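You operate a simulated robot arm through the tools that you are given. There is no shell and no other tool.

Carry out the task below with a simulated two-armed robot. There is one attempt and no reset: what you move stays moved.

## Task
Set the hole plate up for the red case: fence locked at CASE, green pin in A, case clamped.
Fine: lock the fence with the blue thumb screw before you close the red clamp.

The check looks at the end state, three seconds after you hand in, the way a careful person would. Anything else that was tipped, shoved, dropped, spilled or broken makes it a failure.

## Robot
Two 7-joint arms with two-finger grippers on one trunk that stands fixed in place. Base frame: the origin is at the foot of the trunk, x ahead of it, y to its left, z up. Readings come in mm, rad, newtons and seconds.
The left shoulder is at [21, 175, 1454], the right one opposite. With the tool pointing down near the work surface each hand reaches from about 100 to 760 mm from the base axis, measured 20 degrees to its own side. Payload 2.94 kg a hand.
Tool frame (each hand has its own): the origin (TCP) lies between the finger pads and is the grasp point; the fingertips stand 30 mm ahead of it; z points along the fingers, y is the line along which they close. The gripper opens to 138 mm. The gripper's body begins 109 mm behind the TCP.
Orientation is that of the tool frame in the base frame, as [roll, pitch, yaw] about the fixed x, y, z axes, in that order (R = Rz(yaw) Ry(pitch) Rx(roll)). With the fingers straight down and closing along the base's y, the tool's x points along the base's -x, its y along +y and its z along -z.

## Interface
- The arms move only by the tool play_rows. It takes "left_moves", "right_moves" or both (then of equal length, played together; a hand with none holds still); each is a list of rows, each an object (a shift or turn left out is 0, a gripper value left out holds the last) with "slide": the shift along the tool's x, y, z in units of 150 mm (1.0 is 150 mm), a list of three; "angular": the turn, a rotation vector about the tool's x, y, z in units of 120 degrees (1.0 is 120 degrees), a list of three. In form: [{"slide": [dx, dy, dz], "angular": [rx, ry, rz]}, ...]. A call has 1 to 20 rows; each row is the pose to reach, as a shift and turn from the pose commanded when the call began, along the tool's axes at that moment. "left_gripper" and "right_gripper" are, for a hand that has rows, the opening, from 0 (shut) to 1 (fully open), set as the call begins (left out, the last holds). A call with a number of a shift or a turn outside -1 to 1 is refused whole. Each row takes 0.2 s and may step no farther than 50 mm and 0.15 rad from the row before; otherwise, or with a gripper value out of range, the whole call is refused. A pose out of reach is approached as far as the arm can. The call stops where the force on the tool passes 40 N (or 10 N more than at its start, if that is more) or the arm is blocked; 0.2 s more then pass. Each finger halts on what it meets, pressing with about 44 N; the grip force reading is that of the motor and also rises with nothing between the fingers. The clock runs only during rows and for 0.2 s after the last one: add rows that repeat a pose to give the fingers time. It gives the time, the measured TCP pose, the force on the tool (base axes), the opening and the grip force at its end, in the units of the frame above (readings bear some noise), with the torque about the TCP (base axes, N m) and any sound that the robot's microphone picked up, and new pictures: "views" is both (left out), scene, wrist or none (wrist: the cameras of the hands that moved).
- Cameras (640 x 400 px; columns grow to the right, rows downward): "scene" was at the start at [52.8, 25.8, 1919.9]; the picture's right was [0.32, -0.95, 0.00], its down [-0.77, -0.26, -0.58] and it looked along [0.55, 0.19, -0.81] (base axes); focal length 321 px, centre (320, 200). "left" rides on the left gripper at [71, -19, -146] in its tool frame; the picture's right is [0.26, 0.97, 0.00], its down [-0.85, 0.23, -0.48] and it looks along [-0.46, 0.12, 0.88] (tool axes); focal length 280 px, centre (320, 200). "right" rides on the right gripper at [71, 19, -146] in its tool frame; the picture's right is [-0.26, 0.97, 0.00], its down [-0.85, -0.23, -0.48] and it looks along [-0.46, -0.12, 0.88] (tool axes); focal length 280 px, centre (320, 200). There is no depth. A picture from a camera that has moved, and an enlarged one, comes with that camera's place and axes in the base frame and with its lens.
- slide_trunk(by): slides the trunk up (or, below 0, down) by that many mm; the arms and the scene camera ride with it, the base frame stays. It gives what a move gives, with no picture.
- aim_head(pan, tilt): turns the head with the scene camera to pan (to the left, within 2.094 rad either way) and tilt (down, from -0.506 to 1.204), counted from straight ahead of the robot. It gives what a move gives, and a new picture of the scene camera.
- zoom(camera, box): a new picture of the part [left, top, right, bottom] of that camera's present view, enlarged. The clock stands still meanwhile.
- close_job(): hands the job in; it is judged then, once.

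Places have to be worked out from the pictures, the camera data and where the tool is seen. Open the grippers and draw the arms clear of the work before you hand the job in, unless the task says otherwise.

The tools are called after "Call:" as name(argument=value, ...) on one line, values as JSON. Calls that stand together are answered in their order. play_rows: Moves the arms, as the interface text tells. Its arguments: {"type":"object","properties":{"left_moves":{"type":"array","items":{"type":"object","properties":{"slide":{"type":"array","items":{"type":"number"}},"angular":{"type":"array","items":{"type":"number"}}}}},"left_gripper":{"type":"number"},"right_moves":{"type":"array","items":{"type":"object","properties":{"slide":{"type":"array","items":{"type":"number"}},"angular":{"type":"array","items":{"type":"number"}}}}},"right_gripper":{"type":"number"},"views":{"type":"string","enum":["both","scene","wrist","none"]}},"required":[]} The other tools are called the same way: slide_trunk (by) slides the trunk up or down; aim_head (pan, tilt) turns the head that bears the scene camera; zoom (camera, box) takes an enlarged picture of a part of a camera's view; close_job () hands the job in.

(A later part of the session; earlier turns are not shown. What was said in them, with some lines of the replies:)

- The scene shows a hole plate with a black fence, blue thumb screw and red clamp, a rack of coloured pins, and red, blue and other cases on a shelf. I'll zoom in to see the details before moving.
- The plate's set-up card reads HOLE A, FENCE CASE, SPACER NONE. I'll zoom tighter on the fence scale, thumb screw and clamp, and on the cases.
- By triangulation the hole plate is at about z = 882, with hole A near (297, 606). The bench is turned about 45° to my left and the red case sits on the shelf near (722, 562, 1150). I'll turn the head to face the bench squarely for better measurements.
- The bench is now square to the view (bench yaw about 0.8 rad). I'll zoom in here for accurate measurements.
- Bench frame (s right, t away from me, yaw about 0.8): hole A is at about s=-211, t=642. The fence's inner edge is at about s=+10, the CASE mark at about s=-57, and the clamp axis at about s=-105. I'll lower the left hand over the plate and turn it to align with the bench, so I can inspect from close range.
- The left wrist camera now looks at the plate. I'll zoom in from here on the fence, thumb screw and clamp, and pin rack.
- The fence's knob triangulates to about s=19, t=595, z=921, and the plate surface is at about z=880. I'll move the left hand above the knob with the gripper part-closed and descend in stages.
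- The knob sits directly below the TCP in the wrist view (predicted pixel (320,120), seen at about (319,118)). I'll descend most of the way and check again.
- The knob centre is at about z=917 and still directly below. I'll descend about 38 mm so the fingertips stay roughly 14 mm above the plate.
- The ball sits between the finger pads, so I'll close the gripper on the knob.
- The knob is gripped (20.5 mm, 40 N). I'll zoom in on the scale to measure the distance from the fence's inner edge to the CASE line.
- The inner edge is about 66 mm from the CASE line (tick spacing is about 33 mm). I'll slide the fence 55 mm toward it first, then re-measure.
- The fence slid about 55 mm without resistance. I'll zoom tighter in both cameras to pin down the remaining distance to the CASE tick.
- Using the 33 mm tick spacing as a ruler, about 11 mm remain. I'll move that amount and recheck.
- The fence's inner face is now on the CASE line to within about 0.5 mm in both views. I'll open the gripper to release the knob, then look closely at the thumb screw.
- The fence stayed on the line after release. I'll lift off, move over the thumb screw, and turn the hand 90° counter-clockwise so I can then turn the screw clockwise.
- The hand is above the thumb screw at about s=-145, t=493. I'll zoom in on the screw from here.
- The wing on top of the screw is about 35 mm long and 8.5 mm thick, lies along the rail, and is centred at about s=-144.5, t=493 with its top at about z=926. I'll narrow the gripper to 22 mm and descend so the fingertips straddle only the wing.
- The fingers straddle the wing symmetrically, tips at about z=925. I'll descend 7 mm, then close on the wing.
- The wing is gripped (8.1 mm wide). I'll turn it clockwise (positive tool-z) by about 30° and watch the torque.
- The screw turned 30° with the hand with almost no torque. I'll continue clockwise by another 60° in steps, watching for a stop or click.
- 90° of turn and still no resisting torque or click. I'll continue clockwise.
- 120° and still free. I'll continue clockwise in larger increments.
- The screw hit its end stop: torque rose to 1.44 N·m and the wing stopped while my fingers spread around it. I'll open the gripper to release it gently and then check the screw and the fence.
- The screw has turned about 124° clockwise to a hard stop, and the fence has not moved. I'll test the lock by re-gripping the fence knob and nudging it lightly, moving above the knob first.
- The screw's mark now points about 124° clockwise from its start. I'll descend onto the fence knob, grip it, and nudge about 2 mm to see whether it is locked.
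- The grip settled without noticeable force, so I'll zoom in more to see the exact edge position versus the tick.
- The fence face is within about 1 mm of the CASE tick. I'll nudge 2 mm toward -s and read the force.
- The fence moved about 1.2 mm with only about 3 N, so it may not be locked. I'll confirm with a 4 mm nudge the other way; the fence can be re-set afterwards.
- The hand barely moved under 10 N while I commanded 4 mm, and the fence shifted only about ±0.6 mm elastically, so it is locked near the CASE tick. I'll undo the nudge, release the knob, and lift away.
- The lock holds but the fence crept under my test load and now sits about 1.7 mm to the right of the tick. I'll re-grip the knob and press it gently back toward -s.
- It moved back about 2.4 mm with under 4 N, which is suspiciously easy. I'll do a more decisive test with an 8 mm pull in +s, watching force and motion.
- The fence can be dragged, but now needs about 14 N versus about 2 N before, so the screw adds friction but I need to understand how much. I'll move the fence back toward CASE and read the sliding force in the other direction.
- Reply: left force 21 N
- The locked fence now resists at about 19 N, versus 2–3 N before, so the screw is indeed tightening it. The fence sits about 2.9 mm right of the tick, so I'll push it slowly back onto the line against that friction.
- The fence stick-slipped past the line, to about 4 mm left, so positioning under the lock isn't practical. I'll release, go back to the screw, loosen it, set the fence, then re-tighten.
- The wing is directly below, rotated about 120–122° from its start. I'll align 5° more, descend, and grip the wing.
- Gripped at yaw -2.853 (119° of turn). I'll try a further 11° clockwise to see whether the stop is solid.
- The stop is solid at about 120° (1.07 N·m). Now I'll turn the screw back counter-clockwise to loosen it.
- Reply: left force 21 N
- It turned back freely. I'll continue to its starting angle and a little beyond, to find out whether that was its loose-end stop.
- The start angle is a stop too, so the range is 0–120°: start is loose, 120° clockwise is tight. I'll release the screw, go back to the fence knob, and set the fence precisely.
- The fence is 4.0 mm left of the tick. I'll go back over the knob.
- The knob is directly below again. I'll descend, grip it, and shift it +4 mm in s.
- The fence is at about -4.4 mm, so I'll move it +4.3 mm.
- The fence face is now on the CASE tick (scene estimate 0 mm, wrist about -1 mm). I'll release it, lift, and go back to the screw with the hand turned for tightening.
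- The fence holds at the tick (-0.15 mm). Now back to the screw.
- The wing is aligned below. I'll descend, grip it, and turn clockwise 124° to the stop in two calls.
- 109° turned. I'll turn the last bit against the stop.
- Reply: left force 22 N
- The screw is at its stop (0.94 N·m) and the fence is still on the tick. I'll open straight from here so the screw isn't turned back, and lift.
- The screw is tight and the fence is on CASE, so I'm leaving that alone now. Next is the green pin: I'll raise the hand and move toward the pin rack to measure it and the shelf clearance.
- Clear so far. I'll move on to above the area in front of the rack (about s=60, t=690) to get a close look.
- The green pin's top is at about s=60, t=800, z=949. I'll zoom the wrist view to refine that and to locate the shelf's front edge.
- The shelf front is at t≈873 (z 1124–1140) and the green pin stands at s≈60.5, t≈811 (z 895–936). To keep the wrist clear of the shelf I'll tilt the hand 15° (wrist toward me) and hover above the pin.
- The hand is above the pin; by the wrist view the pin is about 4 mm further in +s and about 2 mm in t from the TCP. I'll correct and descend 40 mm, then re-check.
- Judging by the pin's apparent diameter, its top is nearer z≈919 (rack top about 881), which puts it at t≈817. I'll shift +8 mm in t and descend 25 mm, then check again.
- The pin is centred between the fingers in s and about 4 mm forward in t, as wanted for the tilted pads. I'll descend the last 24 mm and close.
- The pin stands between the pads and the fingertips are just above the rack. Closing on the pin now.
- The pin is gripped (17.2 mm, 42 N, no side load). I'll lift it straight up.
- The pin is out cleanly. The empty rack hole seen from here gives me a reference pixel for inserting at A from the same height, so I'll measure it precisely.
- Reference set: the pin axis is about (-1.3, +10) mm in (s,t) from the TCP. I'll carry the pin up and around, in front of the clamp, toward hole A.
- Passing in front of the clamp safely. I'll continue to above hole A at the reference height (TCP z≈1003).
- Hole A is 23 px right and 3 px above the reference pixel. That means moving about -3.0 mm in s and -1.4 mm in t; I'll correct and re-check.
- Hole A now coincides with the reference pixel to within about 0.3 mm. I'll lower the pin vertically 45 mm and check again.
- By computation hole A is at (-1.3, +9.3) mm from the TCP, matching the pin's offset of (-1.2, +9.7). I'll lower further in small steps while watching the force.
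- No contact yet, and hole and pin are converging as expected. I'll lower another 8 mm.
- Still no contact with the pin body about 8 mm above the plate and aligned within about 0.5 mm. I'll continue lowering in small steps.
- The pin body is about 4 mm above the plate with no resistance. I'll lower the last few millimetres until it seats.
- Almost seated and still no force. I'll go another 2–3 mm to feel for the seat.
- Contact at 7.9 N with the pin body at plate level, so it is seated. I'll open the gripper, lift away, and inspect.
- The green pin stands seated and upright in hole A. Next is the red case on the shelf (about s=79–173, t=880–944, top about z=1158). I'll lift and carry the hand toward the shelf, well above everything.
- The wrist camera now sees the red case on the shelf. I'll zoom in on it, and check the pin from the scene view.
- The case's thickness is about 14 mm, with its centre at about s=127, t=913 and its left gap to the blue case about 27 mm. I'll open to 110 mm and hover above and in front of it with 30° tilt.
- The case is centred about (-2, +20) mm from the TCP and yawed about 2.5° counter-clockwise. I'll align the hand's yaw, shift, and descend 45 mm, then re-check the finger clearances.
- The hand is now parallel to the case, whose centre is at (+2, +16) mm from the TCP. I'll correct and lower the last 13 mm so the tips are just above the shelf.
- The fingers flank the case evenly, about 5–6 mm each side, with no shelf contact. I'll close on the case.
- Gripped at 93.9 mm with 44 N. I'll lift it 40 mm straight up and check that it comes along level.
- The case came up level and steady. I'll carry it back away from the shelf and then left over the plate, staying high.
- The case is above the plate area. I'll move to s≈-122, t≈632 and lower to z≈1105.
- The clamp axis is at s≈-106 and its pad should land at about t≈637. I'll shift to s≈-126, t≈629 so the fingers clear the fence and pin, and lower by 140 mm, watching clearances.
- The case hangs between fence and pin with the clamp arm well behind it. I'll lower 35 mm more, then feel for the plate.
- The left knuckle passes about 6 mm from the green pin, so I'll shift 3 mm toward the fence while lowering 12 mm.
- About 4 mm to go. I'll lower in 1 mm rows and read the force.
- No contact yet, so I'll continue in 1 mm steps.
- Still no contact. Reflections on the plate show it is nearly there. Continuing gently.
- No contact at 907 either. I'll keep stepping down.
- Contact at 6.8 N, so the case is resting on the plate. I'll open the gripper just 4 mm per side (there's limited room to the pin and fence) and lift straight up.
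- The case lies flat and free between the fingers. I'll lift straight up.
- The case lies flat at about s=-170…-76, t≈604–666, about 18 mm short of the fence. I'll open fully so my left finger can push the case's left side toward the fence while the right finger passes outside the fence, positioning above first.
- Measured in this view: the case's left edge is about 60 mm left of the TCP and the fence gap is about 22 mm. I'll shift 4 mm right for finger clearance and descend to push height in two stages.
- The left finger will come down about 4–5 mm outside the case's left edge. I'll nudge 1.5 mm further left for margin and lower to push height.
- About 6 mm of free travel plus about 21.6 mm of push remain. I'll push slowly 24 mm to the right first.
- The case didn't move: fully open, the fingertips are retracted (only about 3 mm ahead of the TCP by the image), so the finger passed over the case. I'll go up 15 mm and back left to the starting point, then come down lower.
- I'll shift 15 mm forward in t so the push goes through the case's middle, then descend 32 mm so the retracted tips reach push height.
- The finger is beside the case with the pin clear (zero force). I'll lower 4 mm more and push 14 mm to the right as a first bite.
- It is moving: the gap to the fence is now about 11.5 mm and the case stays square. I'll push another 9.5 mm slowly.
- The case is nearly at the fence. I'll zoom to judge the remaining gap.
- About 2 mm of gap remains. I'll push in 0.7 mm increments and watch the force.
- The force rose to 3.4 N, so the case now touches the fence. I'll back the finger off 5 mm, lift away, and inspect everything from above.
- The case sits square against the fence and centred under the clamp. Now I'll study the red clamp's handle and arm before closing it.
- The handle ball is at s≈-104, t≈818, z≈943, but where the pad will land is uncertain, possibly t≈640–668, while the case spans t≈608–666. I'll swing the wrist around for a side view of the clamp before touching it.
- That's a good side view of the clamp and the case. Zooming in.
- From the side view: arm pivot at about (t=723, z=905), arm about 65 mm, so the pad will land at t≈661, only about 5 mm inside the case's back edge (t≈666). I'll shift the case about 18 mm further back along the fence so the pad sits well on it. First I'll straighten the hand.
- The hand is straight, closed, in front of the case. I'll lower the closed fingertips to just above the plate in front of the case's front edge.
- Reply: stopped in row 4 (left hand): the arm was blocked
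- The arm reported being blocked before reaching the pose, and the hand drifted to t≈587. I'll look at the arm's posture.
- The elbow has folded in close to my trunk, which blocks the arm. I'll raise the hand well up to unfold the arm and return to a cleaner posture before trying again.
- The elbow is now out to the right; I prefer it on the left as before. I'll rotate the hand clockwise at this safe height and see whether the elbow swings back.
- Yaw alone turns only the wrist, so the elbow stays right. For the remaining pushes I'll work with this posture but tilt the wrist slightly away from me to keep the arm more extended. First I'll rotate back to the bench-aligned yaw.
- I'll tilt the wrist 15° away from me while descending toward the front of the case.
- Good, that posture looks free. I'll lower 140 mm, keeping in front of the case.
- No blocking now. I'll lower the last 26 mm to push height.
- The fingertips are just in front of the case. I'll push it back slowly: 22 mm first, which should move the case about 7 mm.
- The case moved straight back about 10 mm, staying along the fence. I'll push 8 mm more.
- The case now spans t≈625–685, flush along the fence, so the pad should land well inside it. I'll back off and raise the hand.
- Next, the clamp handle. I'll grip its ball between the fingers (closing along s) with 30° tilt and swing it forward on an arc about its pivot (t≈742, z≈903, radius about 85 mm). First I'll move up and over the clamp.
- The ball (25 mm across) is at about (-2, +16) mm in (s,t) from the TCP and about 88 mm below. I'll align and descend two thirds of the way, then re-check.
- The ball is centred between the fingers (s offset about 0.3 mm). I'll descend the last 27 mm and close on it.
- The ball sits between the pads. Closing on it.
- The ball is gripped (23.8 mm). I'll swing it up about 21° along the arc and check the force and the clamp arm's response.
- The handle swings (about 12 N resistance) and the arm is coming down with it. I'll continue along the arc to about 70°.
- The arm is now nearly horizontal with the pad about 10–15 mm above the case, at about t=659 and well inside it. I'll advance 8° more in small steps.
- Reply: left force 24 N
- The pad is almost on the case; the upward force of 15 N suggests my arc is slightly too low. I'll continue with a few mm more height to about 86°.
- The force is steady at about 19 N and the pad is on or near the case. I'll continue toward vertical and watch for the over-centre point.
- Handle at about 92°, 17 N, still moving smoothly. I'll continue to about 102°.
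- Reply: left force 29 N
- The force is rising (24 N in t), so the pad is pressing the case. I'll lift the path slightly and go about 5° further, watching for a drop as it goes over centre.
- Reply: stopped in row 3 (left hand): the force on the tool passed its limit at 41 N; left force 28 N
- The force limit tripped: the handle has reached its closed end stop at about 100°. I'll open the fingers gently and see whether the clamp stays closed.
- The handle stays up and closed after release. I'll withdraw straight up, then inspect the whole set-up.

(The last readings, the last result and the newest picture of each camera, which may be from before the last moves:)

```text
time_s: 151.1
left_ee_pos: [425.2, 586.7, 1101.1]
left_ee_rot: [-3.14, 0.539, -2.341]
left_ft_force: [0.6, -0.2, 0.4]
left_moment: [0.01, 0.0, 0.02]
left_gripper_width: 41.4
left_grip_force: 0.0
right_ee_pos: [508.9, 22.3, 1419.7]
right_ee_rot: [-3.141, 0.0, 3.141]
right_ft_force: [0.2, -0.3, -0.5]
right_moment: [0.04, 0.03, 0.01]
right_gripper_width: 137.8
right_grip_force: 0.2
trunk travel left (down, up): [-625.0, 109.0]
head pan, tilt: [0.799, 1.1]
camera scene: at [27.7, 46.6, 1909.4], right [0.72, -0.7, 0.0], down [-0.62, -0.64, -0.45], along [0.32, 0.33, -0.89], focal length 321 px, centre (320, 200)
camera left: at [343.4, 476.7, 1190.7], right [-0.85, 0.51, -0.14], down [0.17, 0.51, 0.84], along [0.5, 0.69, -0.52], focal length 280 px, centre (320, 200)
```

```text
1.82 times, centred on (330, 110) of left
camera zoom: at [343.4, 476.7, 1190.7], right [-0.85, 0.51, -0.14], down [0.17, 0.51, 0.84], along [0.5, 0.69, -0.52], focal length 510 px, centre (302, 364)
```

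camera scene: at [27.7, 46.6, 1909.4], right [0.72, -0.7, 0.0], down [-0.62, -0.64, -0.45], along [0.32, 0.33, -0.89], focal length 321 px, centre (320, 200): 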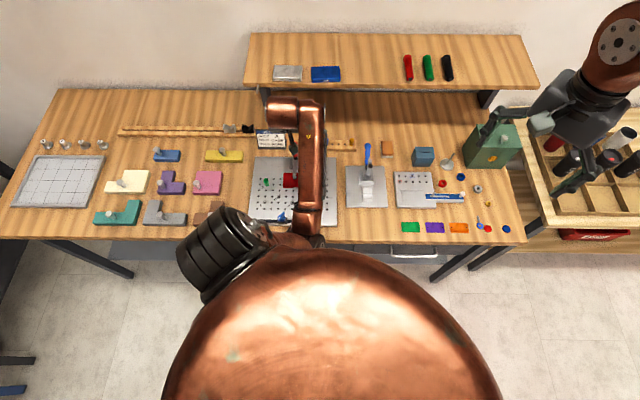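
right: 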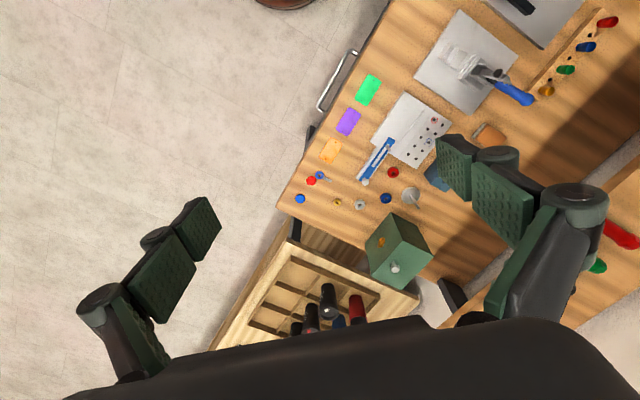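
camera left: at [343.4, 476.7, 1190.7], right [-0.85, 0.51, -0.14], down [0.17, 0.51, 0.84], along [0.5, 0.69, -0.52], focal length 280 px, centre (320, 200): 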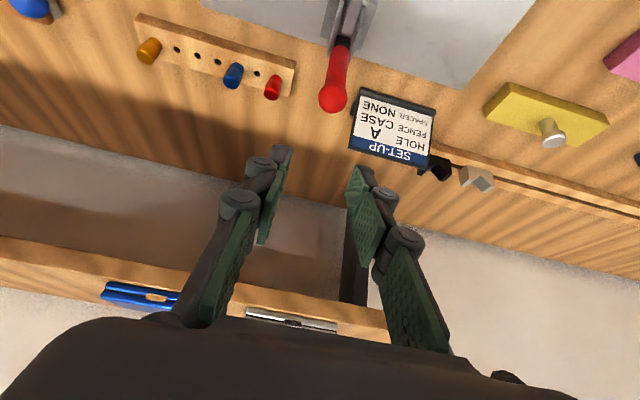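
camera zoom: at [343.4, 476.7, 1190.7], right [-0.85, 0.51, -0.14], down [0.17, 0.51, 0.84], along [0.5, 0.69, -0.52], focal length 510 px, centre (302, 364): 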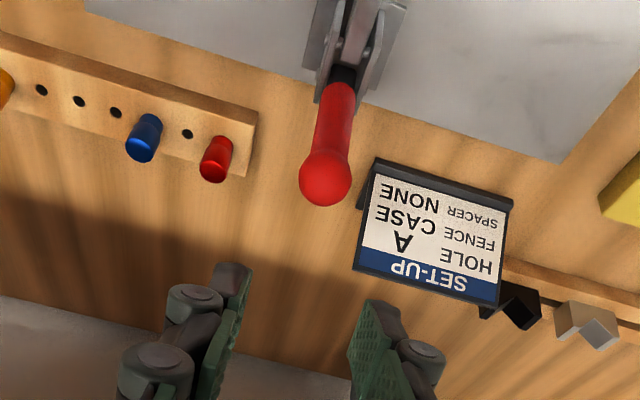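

I'll retreat the arm up and toward me so both cameras can see the plate.

Call:
play_rows(left_moves=[{"slide": [0.06, 0, -0.19]}, {"slide": [0.12, 0, -0.38]}, {"slide": [0.18, 0, -0.57]}, {"slide": [0.24, 0, -0.76]}, {"slide": [0.302, 0, -0.944]}], views="both")

Call:
zoom(camera="left", box=[200, 0, 500, 180])

Call:
zoom(camera="scene", box=[240, 110, 345, 235])

```text
time_s: 152.3
left_ee_pos: [345.8, 505.6, 1200.4]
left_ee_rot: [3.141, 0.538, -2.344]
left_ft_force: [-0.1, -0.8, 0.0]
left_moment: [0.03, 0.01, 0.02]
left_gripper_width: 41.2
left_grip_force: 0.1
right_ee_pos: [509.1, 24.0, 1419.5]
right_ee_rot: [3.139, 0.0, -3.142]
right_ft_force: [0.7, 0.2, 0.4]
right_moment: [0.01, 0.0, 0.0]
right_gripper_width: 138.4
right_grip_force: 0.0
trunk travel left (down, up): [-625.0, 109.0]
head pan, tilt: [0.799, 1.1]
camera scene: at [27.3, 45.8, 1909.5], right [0.72, -0.7, 0.0], down [-0.62, -0.64, -0.45], along [0.32, 0.33, -0.89], focal length 321 px, centre (320, 200)
camera left: at [263.8, 396.6, 1288.4], right [-0.85, 0.51, -0.13], down [0.17, 0.51, 0.84], along [0.5, 0.69, -0.52], focal length 280 px, centre (320, 200)
```

scene: 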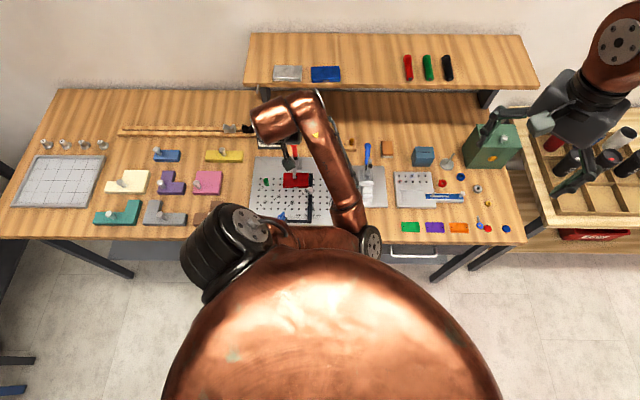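
left: 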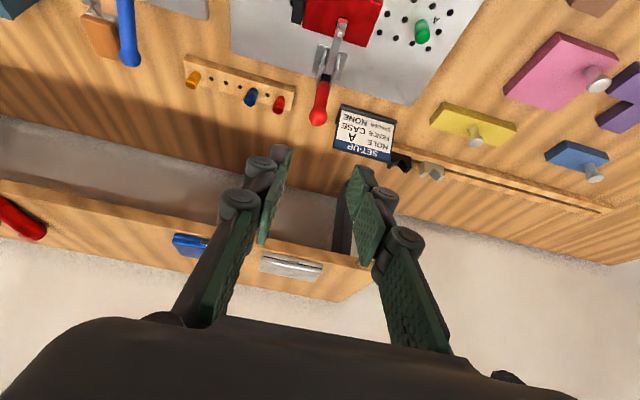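

```text
2.13 times, centred on (350, 90) of left
camera zoom: at [263.8, 396.6, 1288.4], right [-0.85, 0.51, -0.13], down [0.17, 0.51, 0.84], along [0.5, 0.69, -0.52], focal length 598 px, centre (256, 435)
```

zoom: 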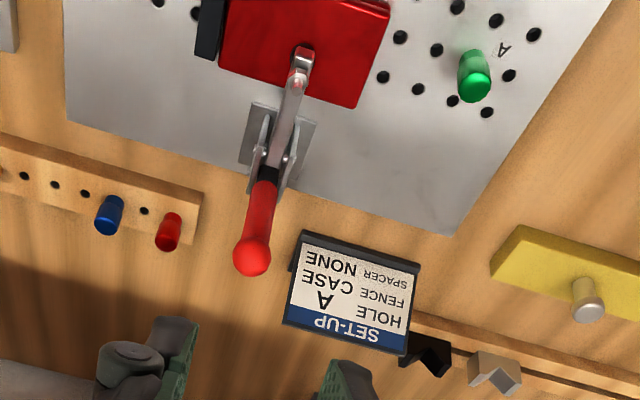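

```text
3.20 times, centred on (292, 172) of scene
camera zoom: at [27.3, 45.8, 1909.5], right [0.72, -0.7, 0.0], down [-0.62, -0.64, -0.45], along [0.32, 0.33, -0.89], focal length 1026 px, centre (408, 288)
```

zoom: 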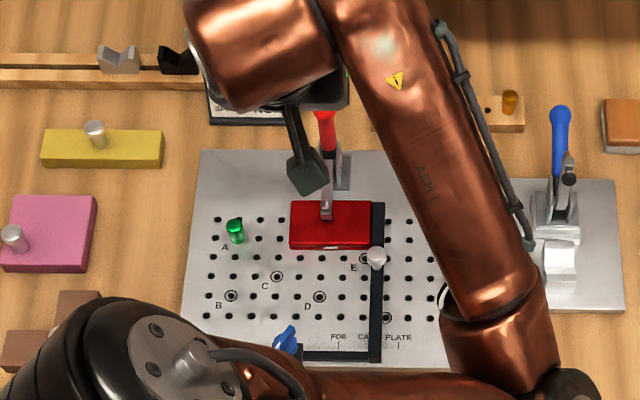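

The clamp arm is down on the case. I'll raise the arm further and move it to the right to clear the view and do a full inspection.

Call:
play_rows(left_moves=[{"slide": [-0.08, -0.15, -0.16], "angular": [0, 0.05, 0]}, {"slide": [-0.17, -0.35, -0.32], "angular": [0, 0.1, 0]}, {"slide": [-0.25, -0.55, -0.48], "angular": [0, 0.15, 0]}, {"slide": [-0.33, -0.75, -0.65], "angular": [0, 0.2, 0]}, {"slide": [-0.42, -0.95, -0.82], "angular": [0, 0.257, 0]}], views="none")

Call:
play_rows(left_moves=[{"slide": [0, -0.2, -0.15]}, {"slide": [0, -0.4, -0.3]}, {"slide": [0, -0.6, -0.45]}, {"slide": [0, -0.8, -0.6]}], views="both")

Call:
zoom(camera="scene", box=[240, 110, 345, 235])

```text
time_s: 153.5
left_ee_pos: [444.2, 400.9, 1338.1]
left_ee_rot: [-3.141, -0.002, -2.342]
left_ft_force: [0.2, 0.2, 0.5]
left_moment: [-0.01, 0.01, 0.0]
left_gripper_width: 41.6
left_grip_force: 0.0
right_ee_pos: [509.6, 23.8, 1419.2]
right_ee_rot: [3.139, 0.0, 3.14]
right_ft_force: [-0.2, -0.2, 0.0]
right_moment: [0.0, 0.01, 0.02]
right_gripper_width: 138.1
right_grip_force: 0.0
trunk travel left (down, up): [-625.0, 109.0]
head pan, tilt: [0.799, 1.1]
```

```text
time_s: 154.5
left_ee_pos: [521.2, 324.5, 1417.1]
left_ee_rot: [3.14, -0.007, -2.337]
left_ft_force: [0.0, -0.3, 0.7]
left_moment: [0.04, 0.03, -0.03]
left_gripper_width: 41.5
left_grip_force: 0.0
right_ee_pos: [511.2, 19.8, 1424.1]
right_ee_rot: [3.133, 0.002, 3.139]
right_ft_force: [1.3, -1.5, 0.5]
right_moment: [0.17, 0.28, 0.01]
right_gripper_width: 138.2
right_grip_force: 0.1
trunk travel left (down, up): [-625.0, 109.0]
head pan, tilt: [0.799, 1.1]
stopped in row 4 (right hand): the force on the tool passed its limit at 60 N (the readings are from after the stop); the commanded pose is now the measured one
camera scene: at [28.0, 44.4, 1909.4], right [0.72, -0.7, 0.0], down [-0.62, -0.64, -0.45], along [0.32, 0.33, -0.89], focal length 321 px, centre (320, 200)
camera left: at [485.8, 260.6, 1563.3], right [-0.88, 0.48, 0.0], down [0.43, 0.77, 0.47], along [0.22, 0.41, -0.88], focal length 280 px, centre (320, 200)
```

scene: 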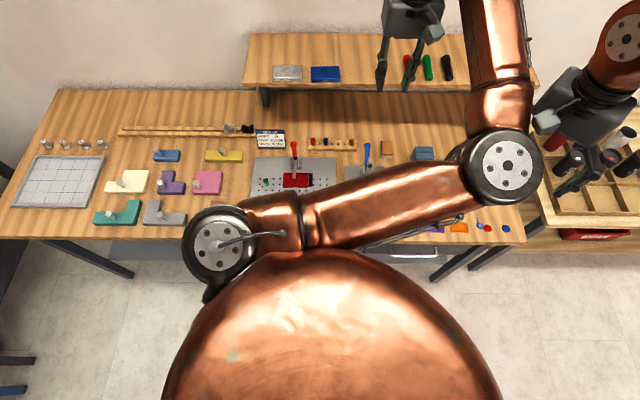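
left: 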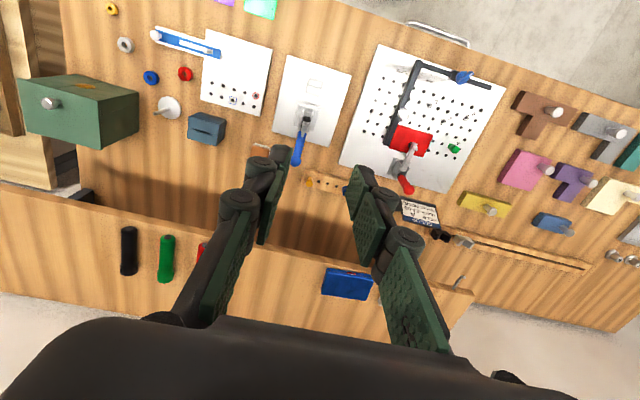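

```text
3.20 times, centred on (292, 172) of scene
camera zoom: at [28.0, 44.4, 1909.4], right [0.72, -0.7, 0.0], down [-0.62, -0.64, -0.45], along [0.32, 0.33, -0.89], focal length 1026 px, centre (408, 288)
```

zoom: 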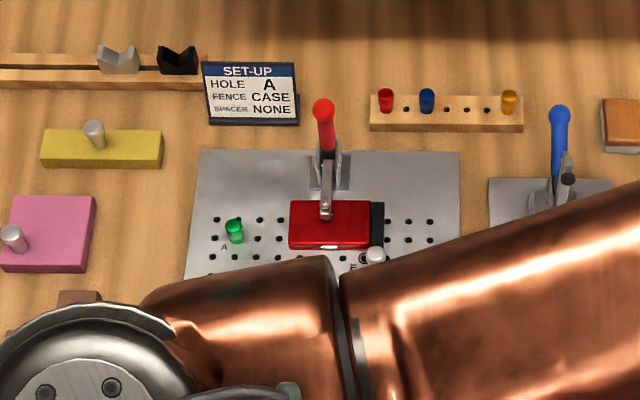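

My left elbow touched my right hand up in the air, with no objects involved. I'll bring the left hand back left to separate them.

Call:
play_rows(left_moves=[{"slide": [0, 0.2, 0.0]}, {"slide": [0, 0.4, 0.0]}, {"slide": [0, 0.6, 0.0]}, {"slide": [0, 0.8, 0.0]}, {"slide": [0, 1.0, 0.0]}], views="both")

```text
time_s: 155.7
left_ee_pos: [412.8, 429.7, 1416.9]
left_ee_rot: [3.14, -0.009, -2.337]
left_ft_force: [-0.1, -0.1, -0.6]
left_moment: [-0.03, -0.01, -0.01]
left_gripper_width: 41.5
left_grip_force: 0.0
right_ee_pos: [510.6, 21.3, 1424.4]
right_ee_rot: [3.134, 0.001, 3.141]
right_ft_force: [0.1, 0.8, 1.0]
right_moment: [-0.04, -0.02, 0.0]
right_gripper_width: 137.6
right_grip_force: 0.1
trunk travel left (down, up): [-625.0, 109.0]
head pan, tilt: [0.799, 1.1]
camera scene: at [27.5, 48.1, 1909.4], right [0.72, -0.7, 0.0], down [-0.62, -0.64, -0.45], along [0.32, 0.32, -0.89], focal length 321 px, centre (320, 200)
camera left: at [376.6, 367.6, 1563.2], right [-0.88, 0.48, 0.0], down [0.43, 0.77, 0.47], along [0.22, 0.41, -0.88], focal length 280 px, centre (320, 200)
```

scene: 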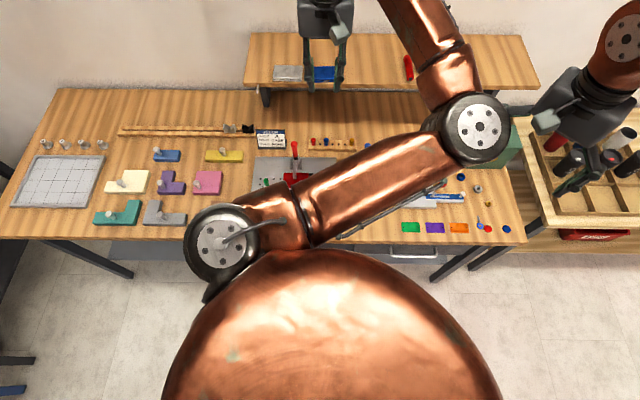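
left: 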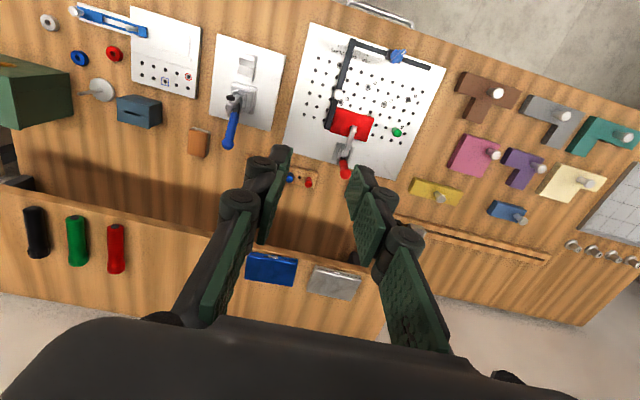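

The wrist camera now has a full overview. I'll zoom in on the plate to verify the fence, screw, pin, case and clamp.

Call:
zoom(camera="left", box=[280, 15, 450, 185])

Call:
zoom(camera="left", box=[320, 25, 420, 85])

Call:
zoom(camera="left", box=[310, 80, 420, 185])

```text
2.35 times, centred on (365, 100) of left
camera zoom: at [376.6, 367.6, 1563.2], right [-0.88, 0.48, 0.0], down [0.43, 0.77, 0.47], along [0.22, 0.41, -0.88], focal length 660 px, centre (214, 435)
```

zoom: 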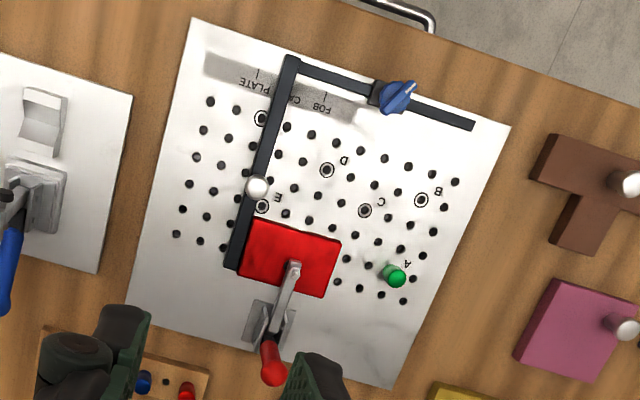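

```text
6.40 times, centred on (370, 55) of left
camera zoom: at [376.6, 367.6, 1563.2], right [-0.88, 0.48, 0.0], down [0.43, 0.77, 0.47], along [0.22, 0.41, -0.88], focal length 1794 px, centre (0, 1128)
```

zoom: 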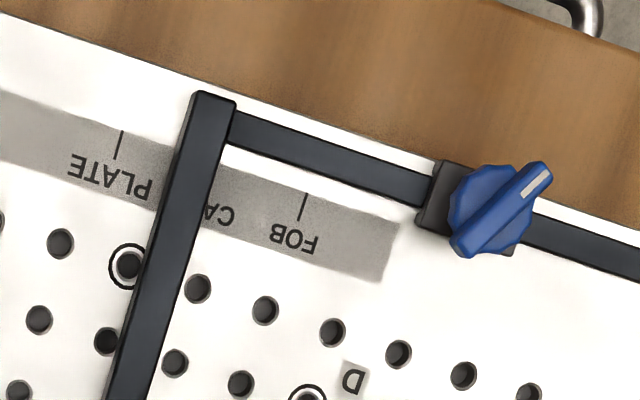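

```text
3.81 times, centred on (365, 132) of left
camera zoom: at [376.6, 367.6, 1563.2], right [-0.88, 0.48, 0.0], down [0.43, 0.77, 0.47], along [0.22, 0.41, -0.88], focal length 1068 px, centre (149, 457)
```

zoom: 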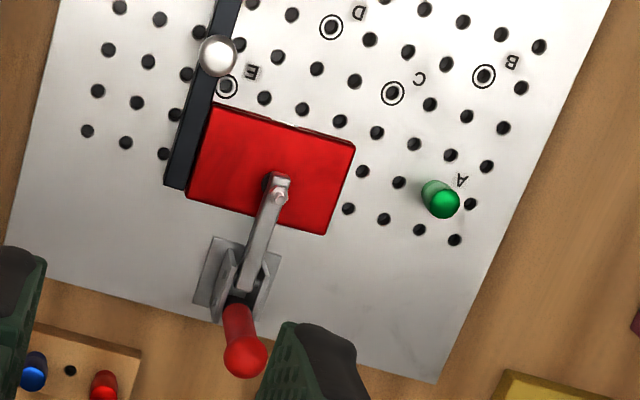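

Everything looks right: fence face within about 0.6 mm of CASE, screw tight, green pin in A, case against the fence, clamp arm over its centre. I'd like a side view to confirm the pad really bears on the case, so I'll rotate the hand for that, high and to the right.

Call:
play_rows(left_moves=[{"slide": [-0.05, 0.01, 0.09], "angular": [0, 0, -0.0683]}, {"slide": [-0.1, 0.02, 0.18], "angular": [0, 0, -0.1366]}, {"slide": [-0.16, 0.03, 0.27], "angular": [0, 0, -0.2049]}, {"slide": [-0.22, 0.04, 0.36], "angular": [0, 0, -0.2732]}, {"slide": [-0.28, 0.05, 0.45], "angular": [0, 0, -0.3415]}, {"slide": [-0.34, 0.06, 0.54], "angular": [0, 0, -0.4098]}, {"slide": [-0.4, 0.07, 0.63], "angular": [0, 0, -0.4781]}, {"slide": [-0.46, 0.08, 0.72], "angular": [0, 0, -0.5464]}, {"slide": [-0.52, 0.09, 0.81], "angular": [0, 0, -0.6147]}, {"slide": [-0.58, 0.1, 0.9], "angular": [0, 0, -0.683]}, {"slide": [-0.62, 0.107, 1.0], "angular": [0, 0, -0.751]}], views="scene")

```text
time_s: 158.1
left_ee_pos: [465.1, 507.2, 1265.9]
left_ee_rot: [3.135, 0.002, -0.76]
left_ft_force: [-0.3, 0.6, -0.7]
left_moment: [0.0, -0.01, 0.0]
left_gripper_width: 41.4
left_grip_force: 0.0
right_ee_pos: [511.0, 21.9, 1424.6]
right_ee_rot: [3.132, 0.001, 3.141]
right_ft_force: [0.1, -0.3, -0.6]
right_moment: [0.01, 0.03, 0.0]
right_gripper_width: 138.0
right_grip_force: 0.1
trunk travel left (down, up): [-625.0, 109.0]
head pan, tilt: [0.799, 1.1]
camera scene: at [28.3, 47.3, 1909.4], right [0.72, -0.7, 0.0], down [-0.62, -0.64, -0.45], along [0.32, 0.33, -0.89], focal length 321 px, centre (320, 200)
```

scene: 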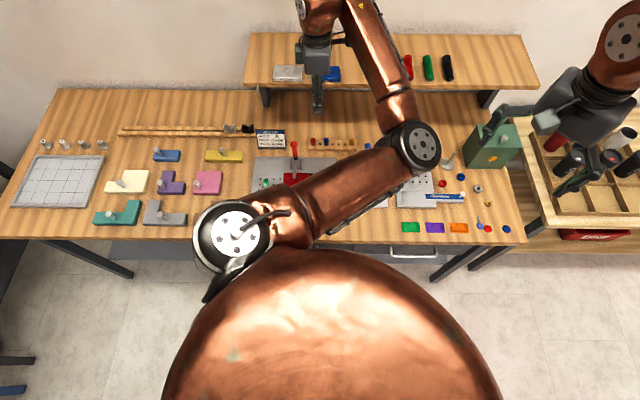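

Now I'll tilt 30° and lower 140 mm for the side view.

Call:
play_rows(left_moves=[{"slide": [0, 0, 0.19], "angular": [0, -0.05, 0]}, {"slide": [0, 0, 0.38], "angular": [0, -0.1, 0]}, {"slide": [0, 0, 0.57], "angular": [0, -0.15, 0]}, {"slide": [0, 0, 0.76], "angular": [0, -0.2, 0]}, {"slide": [0, 0, 0.94], "angular": [0, -0.25, 0]}], views="both")

Call:
zoom(camera="left", box=[220, 60, 440, 190])

```text
time_s: 159.3
left_ee_pos: [464.7, 506.2, 1124.2]
left_ee_rot: [3.135, 0.527, -0.767]
left_ft_force: [0.6, 0.6, -0.8]
left_moment: [0.0, 0.01, -0.01]
left_gripper_width: 41.3
left_grip_force: 0.1
right_ee_pos: [510.6, 21.0, 1425.5]
right_ee_rot: [3.134, 0.0, -3.142]
right_ft_force: [-0.6, -0.3, -0.4]
right_moment: [-0.01, 0.0, 0.02]
right_gripper_width: 138.0
right_grip_force: 0.1
trunk travel left (down, up): [-625.0, 109.0]
head pan, tilt: [0.799, 1.1]
camera scene: at [28.2, 47.1, 1909.4], right [0.72, -0.7, 0.0], down [-0.62, -0.64, -0.45], along [0.32, 0.33, -0.89], focal length 321 px, centre (320, 200)
camera left: at [574.5, 429.2, 1215.1], right [-0.5, -0.85, -0.13], down [-0.51, 0.18, 0.84], along [-0.7, 0.49, -0.53], focal length 280 px, centre (320, 200)
```

scene: 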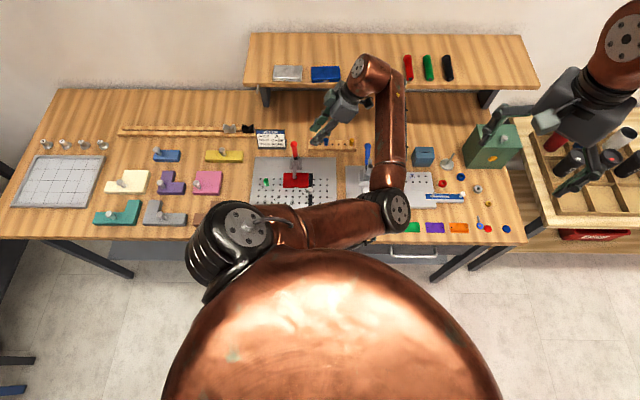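
left: 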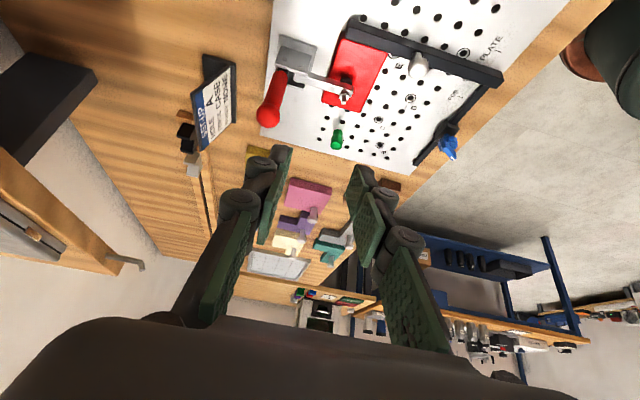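

```text
2.91 times, centred on (330, 125) of left
camera zoom: at [574.5, 429.2, 1215.1], right [-0.5, -0.85, -0.13], down [-0.51, 0.18, 0.84], along [-0.7, 0.49, -0.53], focal length 816 px, centre (291, 418)
```

zoom: 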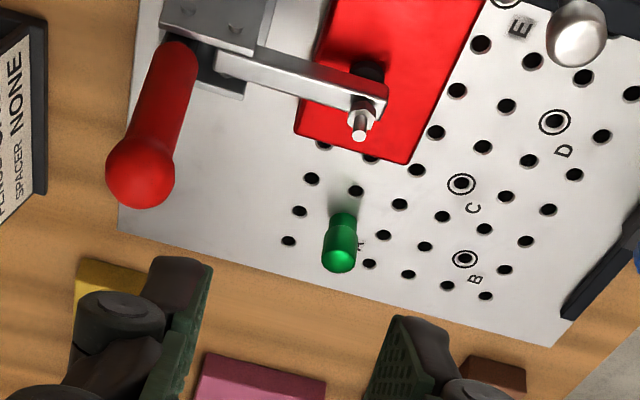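

The pad is visible beneath the bar, on the case. One closer zoom to confirm contact.

Call:
zoom(camera="left", box=[300, 60, 380, 120])

Call:
zoom(camera="left", box=[320, 10, 520, 170])

```text
6.67 times, centred on (340, 90) of left
camera zoom: at [574.5, 429.2, 1215.1], right [-0.5, -0.85, -0.13], down [-0.51, 0.18, 0.84], along [-0.7, 0.49, -0.53], focal length 1869 px, centre (187, 933)
```

zoom: 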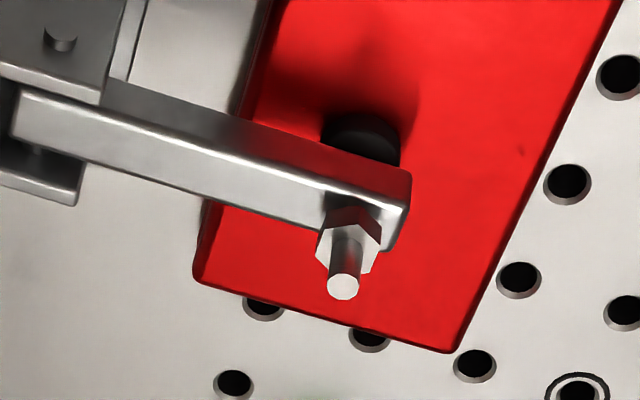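

```text
2.50 times, centred on (420, 90) of left
camera zoom: at [574.5, 429.2, 1215.1], right [-0.5, -0.85, -0.13], down [-0.51, 0.18, 0.84], along [-0.7, 0.49, -0.53], focal length 701 px, centre (70, 475)
```

zoom: 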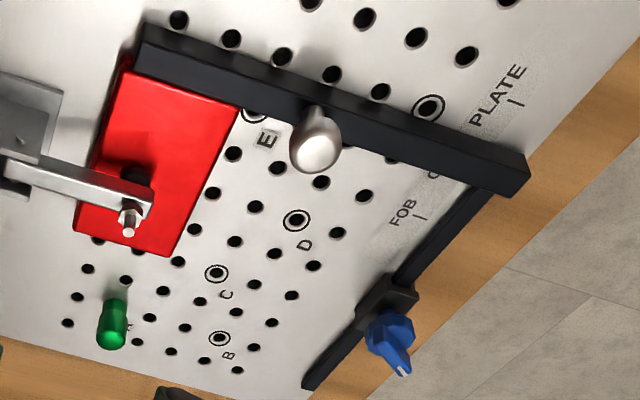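

The pad bears on the case top with a contact shadow, the case is against the fence, and the screw is still tight. I'll withdraw the left arm upward by the same route.

Call:
play_rows(left_moves=[{"slide": [-0.09, 0, -0.16], "angular": [0, 0.05, 0]}, {"slide": [-0.19, 0, -0.33], "angular": [0, 0.1, 0]}, {"slide": [-0.28, 0, -0.49], "angular": [0, 0.15, 0]}, {"slide": [-0.37, 0, -0.65], "angular": [0, 0.2, 0]}, {"slide": [-0.47, 0, -0.81], "angular": [0, 0.25, 0]}], views="none")

Call:
play_rows(left_moves=[{"slide": [0.05, 0.06, -0.1], "angular": [0, 0, 0.0683]}, {"slide": [0.1, 0.12, -0.2], "angular": [0, 0, 0.1366]}, {"slide": [0.16, 0.18, -0.3], "angular": [0, 0, 0.2049]}, {"slide": [0.22, 0.24, -0.4], "angular": [0, 0, 0.2732]}, {"slide": [0.28, 0.3, -0.5], "angular": [0, 0, 0.3415]}, {"slide": [0.28, 0.36, -0.6], "angular": [0, 0, 0.4098]}, {"slide": [0.28, 0.42, -0.7], "angular": [0, 0, 0.4781]}, {"slide": [0.28, 0.48, -0.8], "angular": [0, 0, 0.5464]}, {"slide": [0.28, 0.54, -0.9], "angular": [0, 0, 0.6147]}, {"slide": [0.28, 0.6, -0.95], "angular": [0, 0, 0.683]}], left_gripper=1.0, views="both")

```text
time_s: 160.5
left_ee_pos: [464.6, 506.8, 1265.3]
left_ee_rot: [3.133, -0.002, -0.763]
left_ft_force: [0.6, -0.5, 0.8]
left_moment: [-0.01, 0.0, 0.01]
left_gripper_width: 41.6
left_grip_force: 0.2
right_ee_pos: [509.9, 22.0, 1425.4]
right_ee_rot: [3.135, 0.001, -3.141]
right_ft_force: [0.0, 0.3, 0.3]
right_moment: [0.0, -0.01, -0.04]
right_gripper_width: 137.8
right_grip_force: 0.1
trunk travel left (down, up): [-625.0, 109.0]
head pan, tilt: [0.799, 1.1]
```

```text
time_s: 162.7
left_ee_pos: [432.5, 412.4, 1408.5]
left_ee_rot: [3.14, -0.007, -2.196]
left_ft_force: [-0.2, 0.0, 0.6]
left_moment: [0.01, 0.03, -0.01]
left_gripper_width: 138.0
left_grip_force: 0.0
right_ee_pos: [511.1, 20.6, 1424.4]
right_ee_rot: [3.132, 0.003, 3.141]
right_ft_force: [-0.4, -0.3, 0.5]
right_moment: [0.03, -0.05, 0.01]
right_gripper_width: 138.0
right_grip_force: 0.0
trunk travel left (down, up): [-625.0, 109.0]
head pan, tilt: [0.799, 1.1]
camera scene: at [27.5, 46.0, 1909.4], right [0.72, -0.7, 0.0], down [-0.62, -0.64, -0.45], along [0.32, 0.33, -0.89], focal length 321 px, centre (320, 200)
camera left: at [407.1, 346.0, 1555.4], right [-0.94, 0.35, 0.0], down [0.31, 0.82, 0.47], along [0.16, 0.44, -0.88], focal length 280 px, centre (320, 200)
```

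scene: 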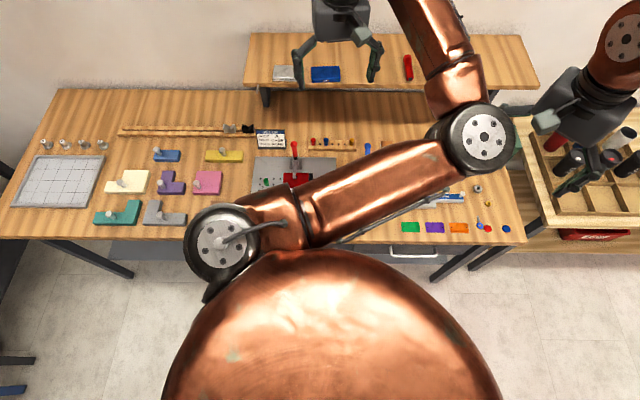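
left: 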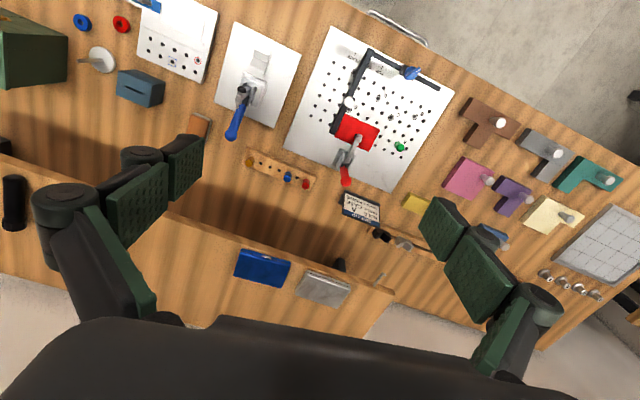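

The arm is clear and the grippers are open. A final zoom to confirm nothing else was disturbed before handing in.

Call:
zoom(camera="left", box=[280, 20, 460, 200])

Call:
zoom(camera="left", box=[200, 120, 440, 300])

Call:
zoom(camera="left", box=[340, 35, 430, 95])

```text
2.22 times, centred on (370, 110) of left
camera zoom: at [407.1, 346.0, 1555.4], right [-0.94, 0.35, 0.0], down [0.31, 0.82, 0.47], along [0.16, 0.44, -0.88], focal length 623 px, centre (209, 400)
```

zoom: 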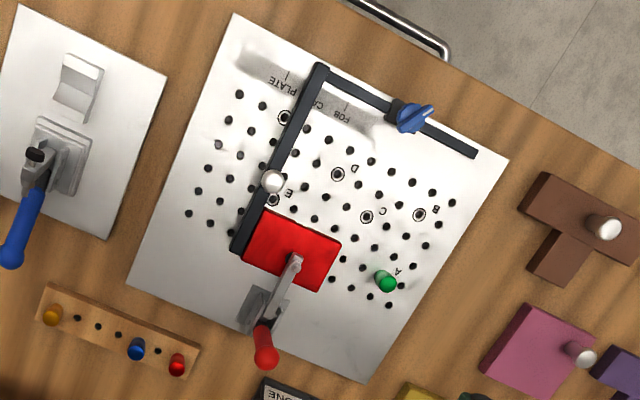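

```text
2.22 times, centred on (320, 210) of left
camera zoom: at [407.1, 346.0, 1555.4], right [-0.94, 0.35, 0.0], down [0.31, 0.82, 0.47], along [0.16, 0.44, -0.88], focal length 623 px, centre (320, 178)
```

zoom: 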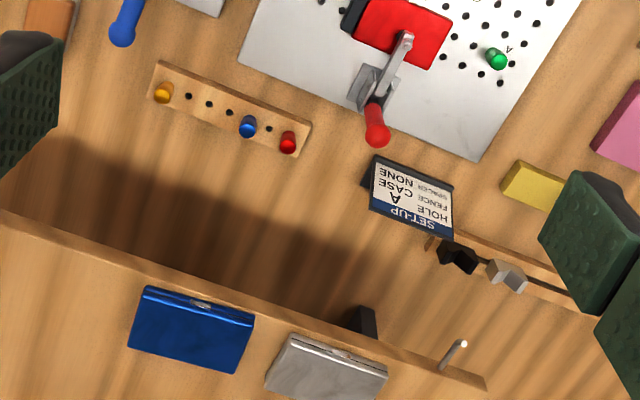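

```text
6.67 times, centred on (385, 65) of left
camera zoom: at [407.1, 346.0, 1555.4], right [-0.94, 0.35, 0.0], down [0.31, 0.82, 0.47], along [0.16, 0.44, -0.88], focal length 1869 px, centre (-113, 1100)
```

zoom: 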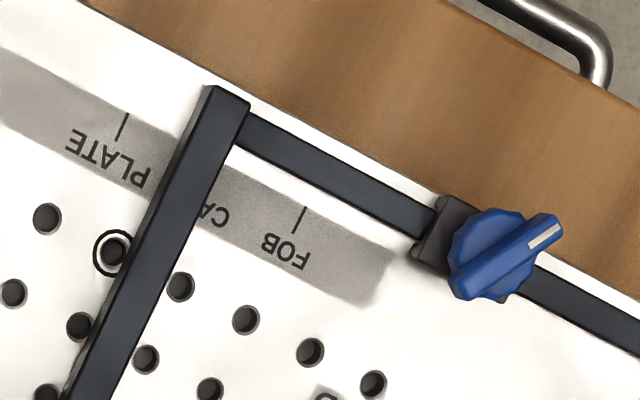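

The end state matches the card: fence on CASE with the blue screw turned fully to its stop, green pin seated in A, red case against the fence under the closed red clamp. The neighbouring objects look undisturbed and both arms are clear with grippers open, so I'm handing in.

Call:
close_job()

```text
The job is handed in.
```

The hole plate is set up for the red case and the job is handed in; I haven't seen a verdict from the check.

- **Fence:** its inner face sits within about 0.6 mm of the CASE line, and the blue thumb screw is turned fully clockwise to its stop. I locked it before touching the red clamp. My first lock drifted when I tested it, so I loosened the screw, reset the fence and tightened it again. With the screw tight, the fence held until I pulled with about 14–19 N, so a hard shove would still move it.
- **Pin:** the green pin is seated upright in hole A. It does not touch the case; there is a gap of about 50 mm between them.
- **Case:** the red case lies flat against the fence and centred on the clamp. I slid it back along the fence so the pad lands well inside its edge.
- **Clamp:** the red clamp is closed to its end stop and stayed closed when I let go. A side view shows the pad resting on the case.

Both grippers are open and the arms are clear. My left elbow bumped my right hand once up in the air near the end; no objects were involved, and nothing else on the bench or shelf looks moved.
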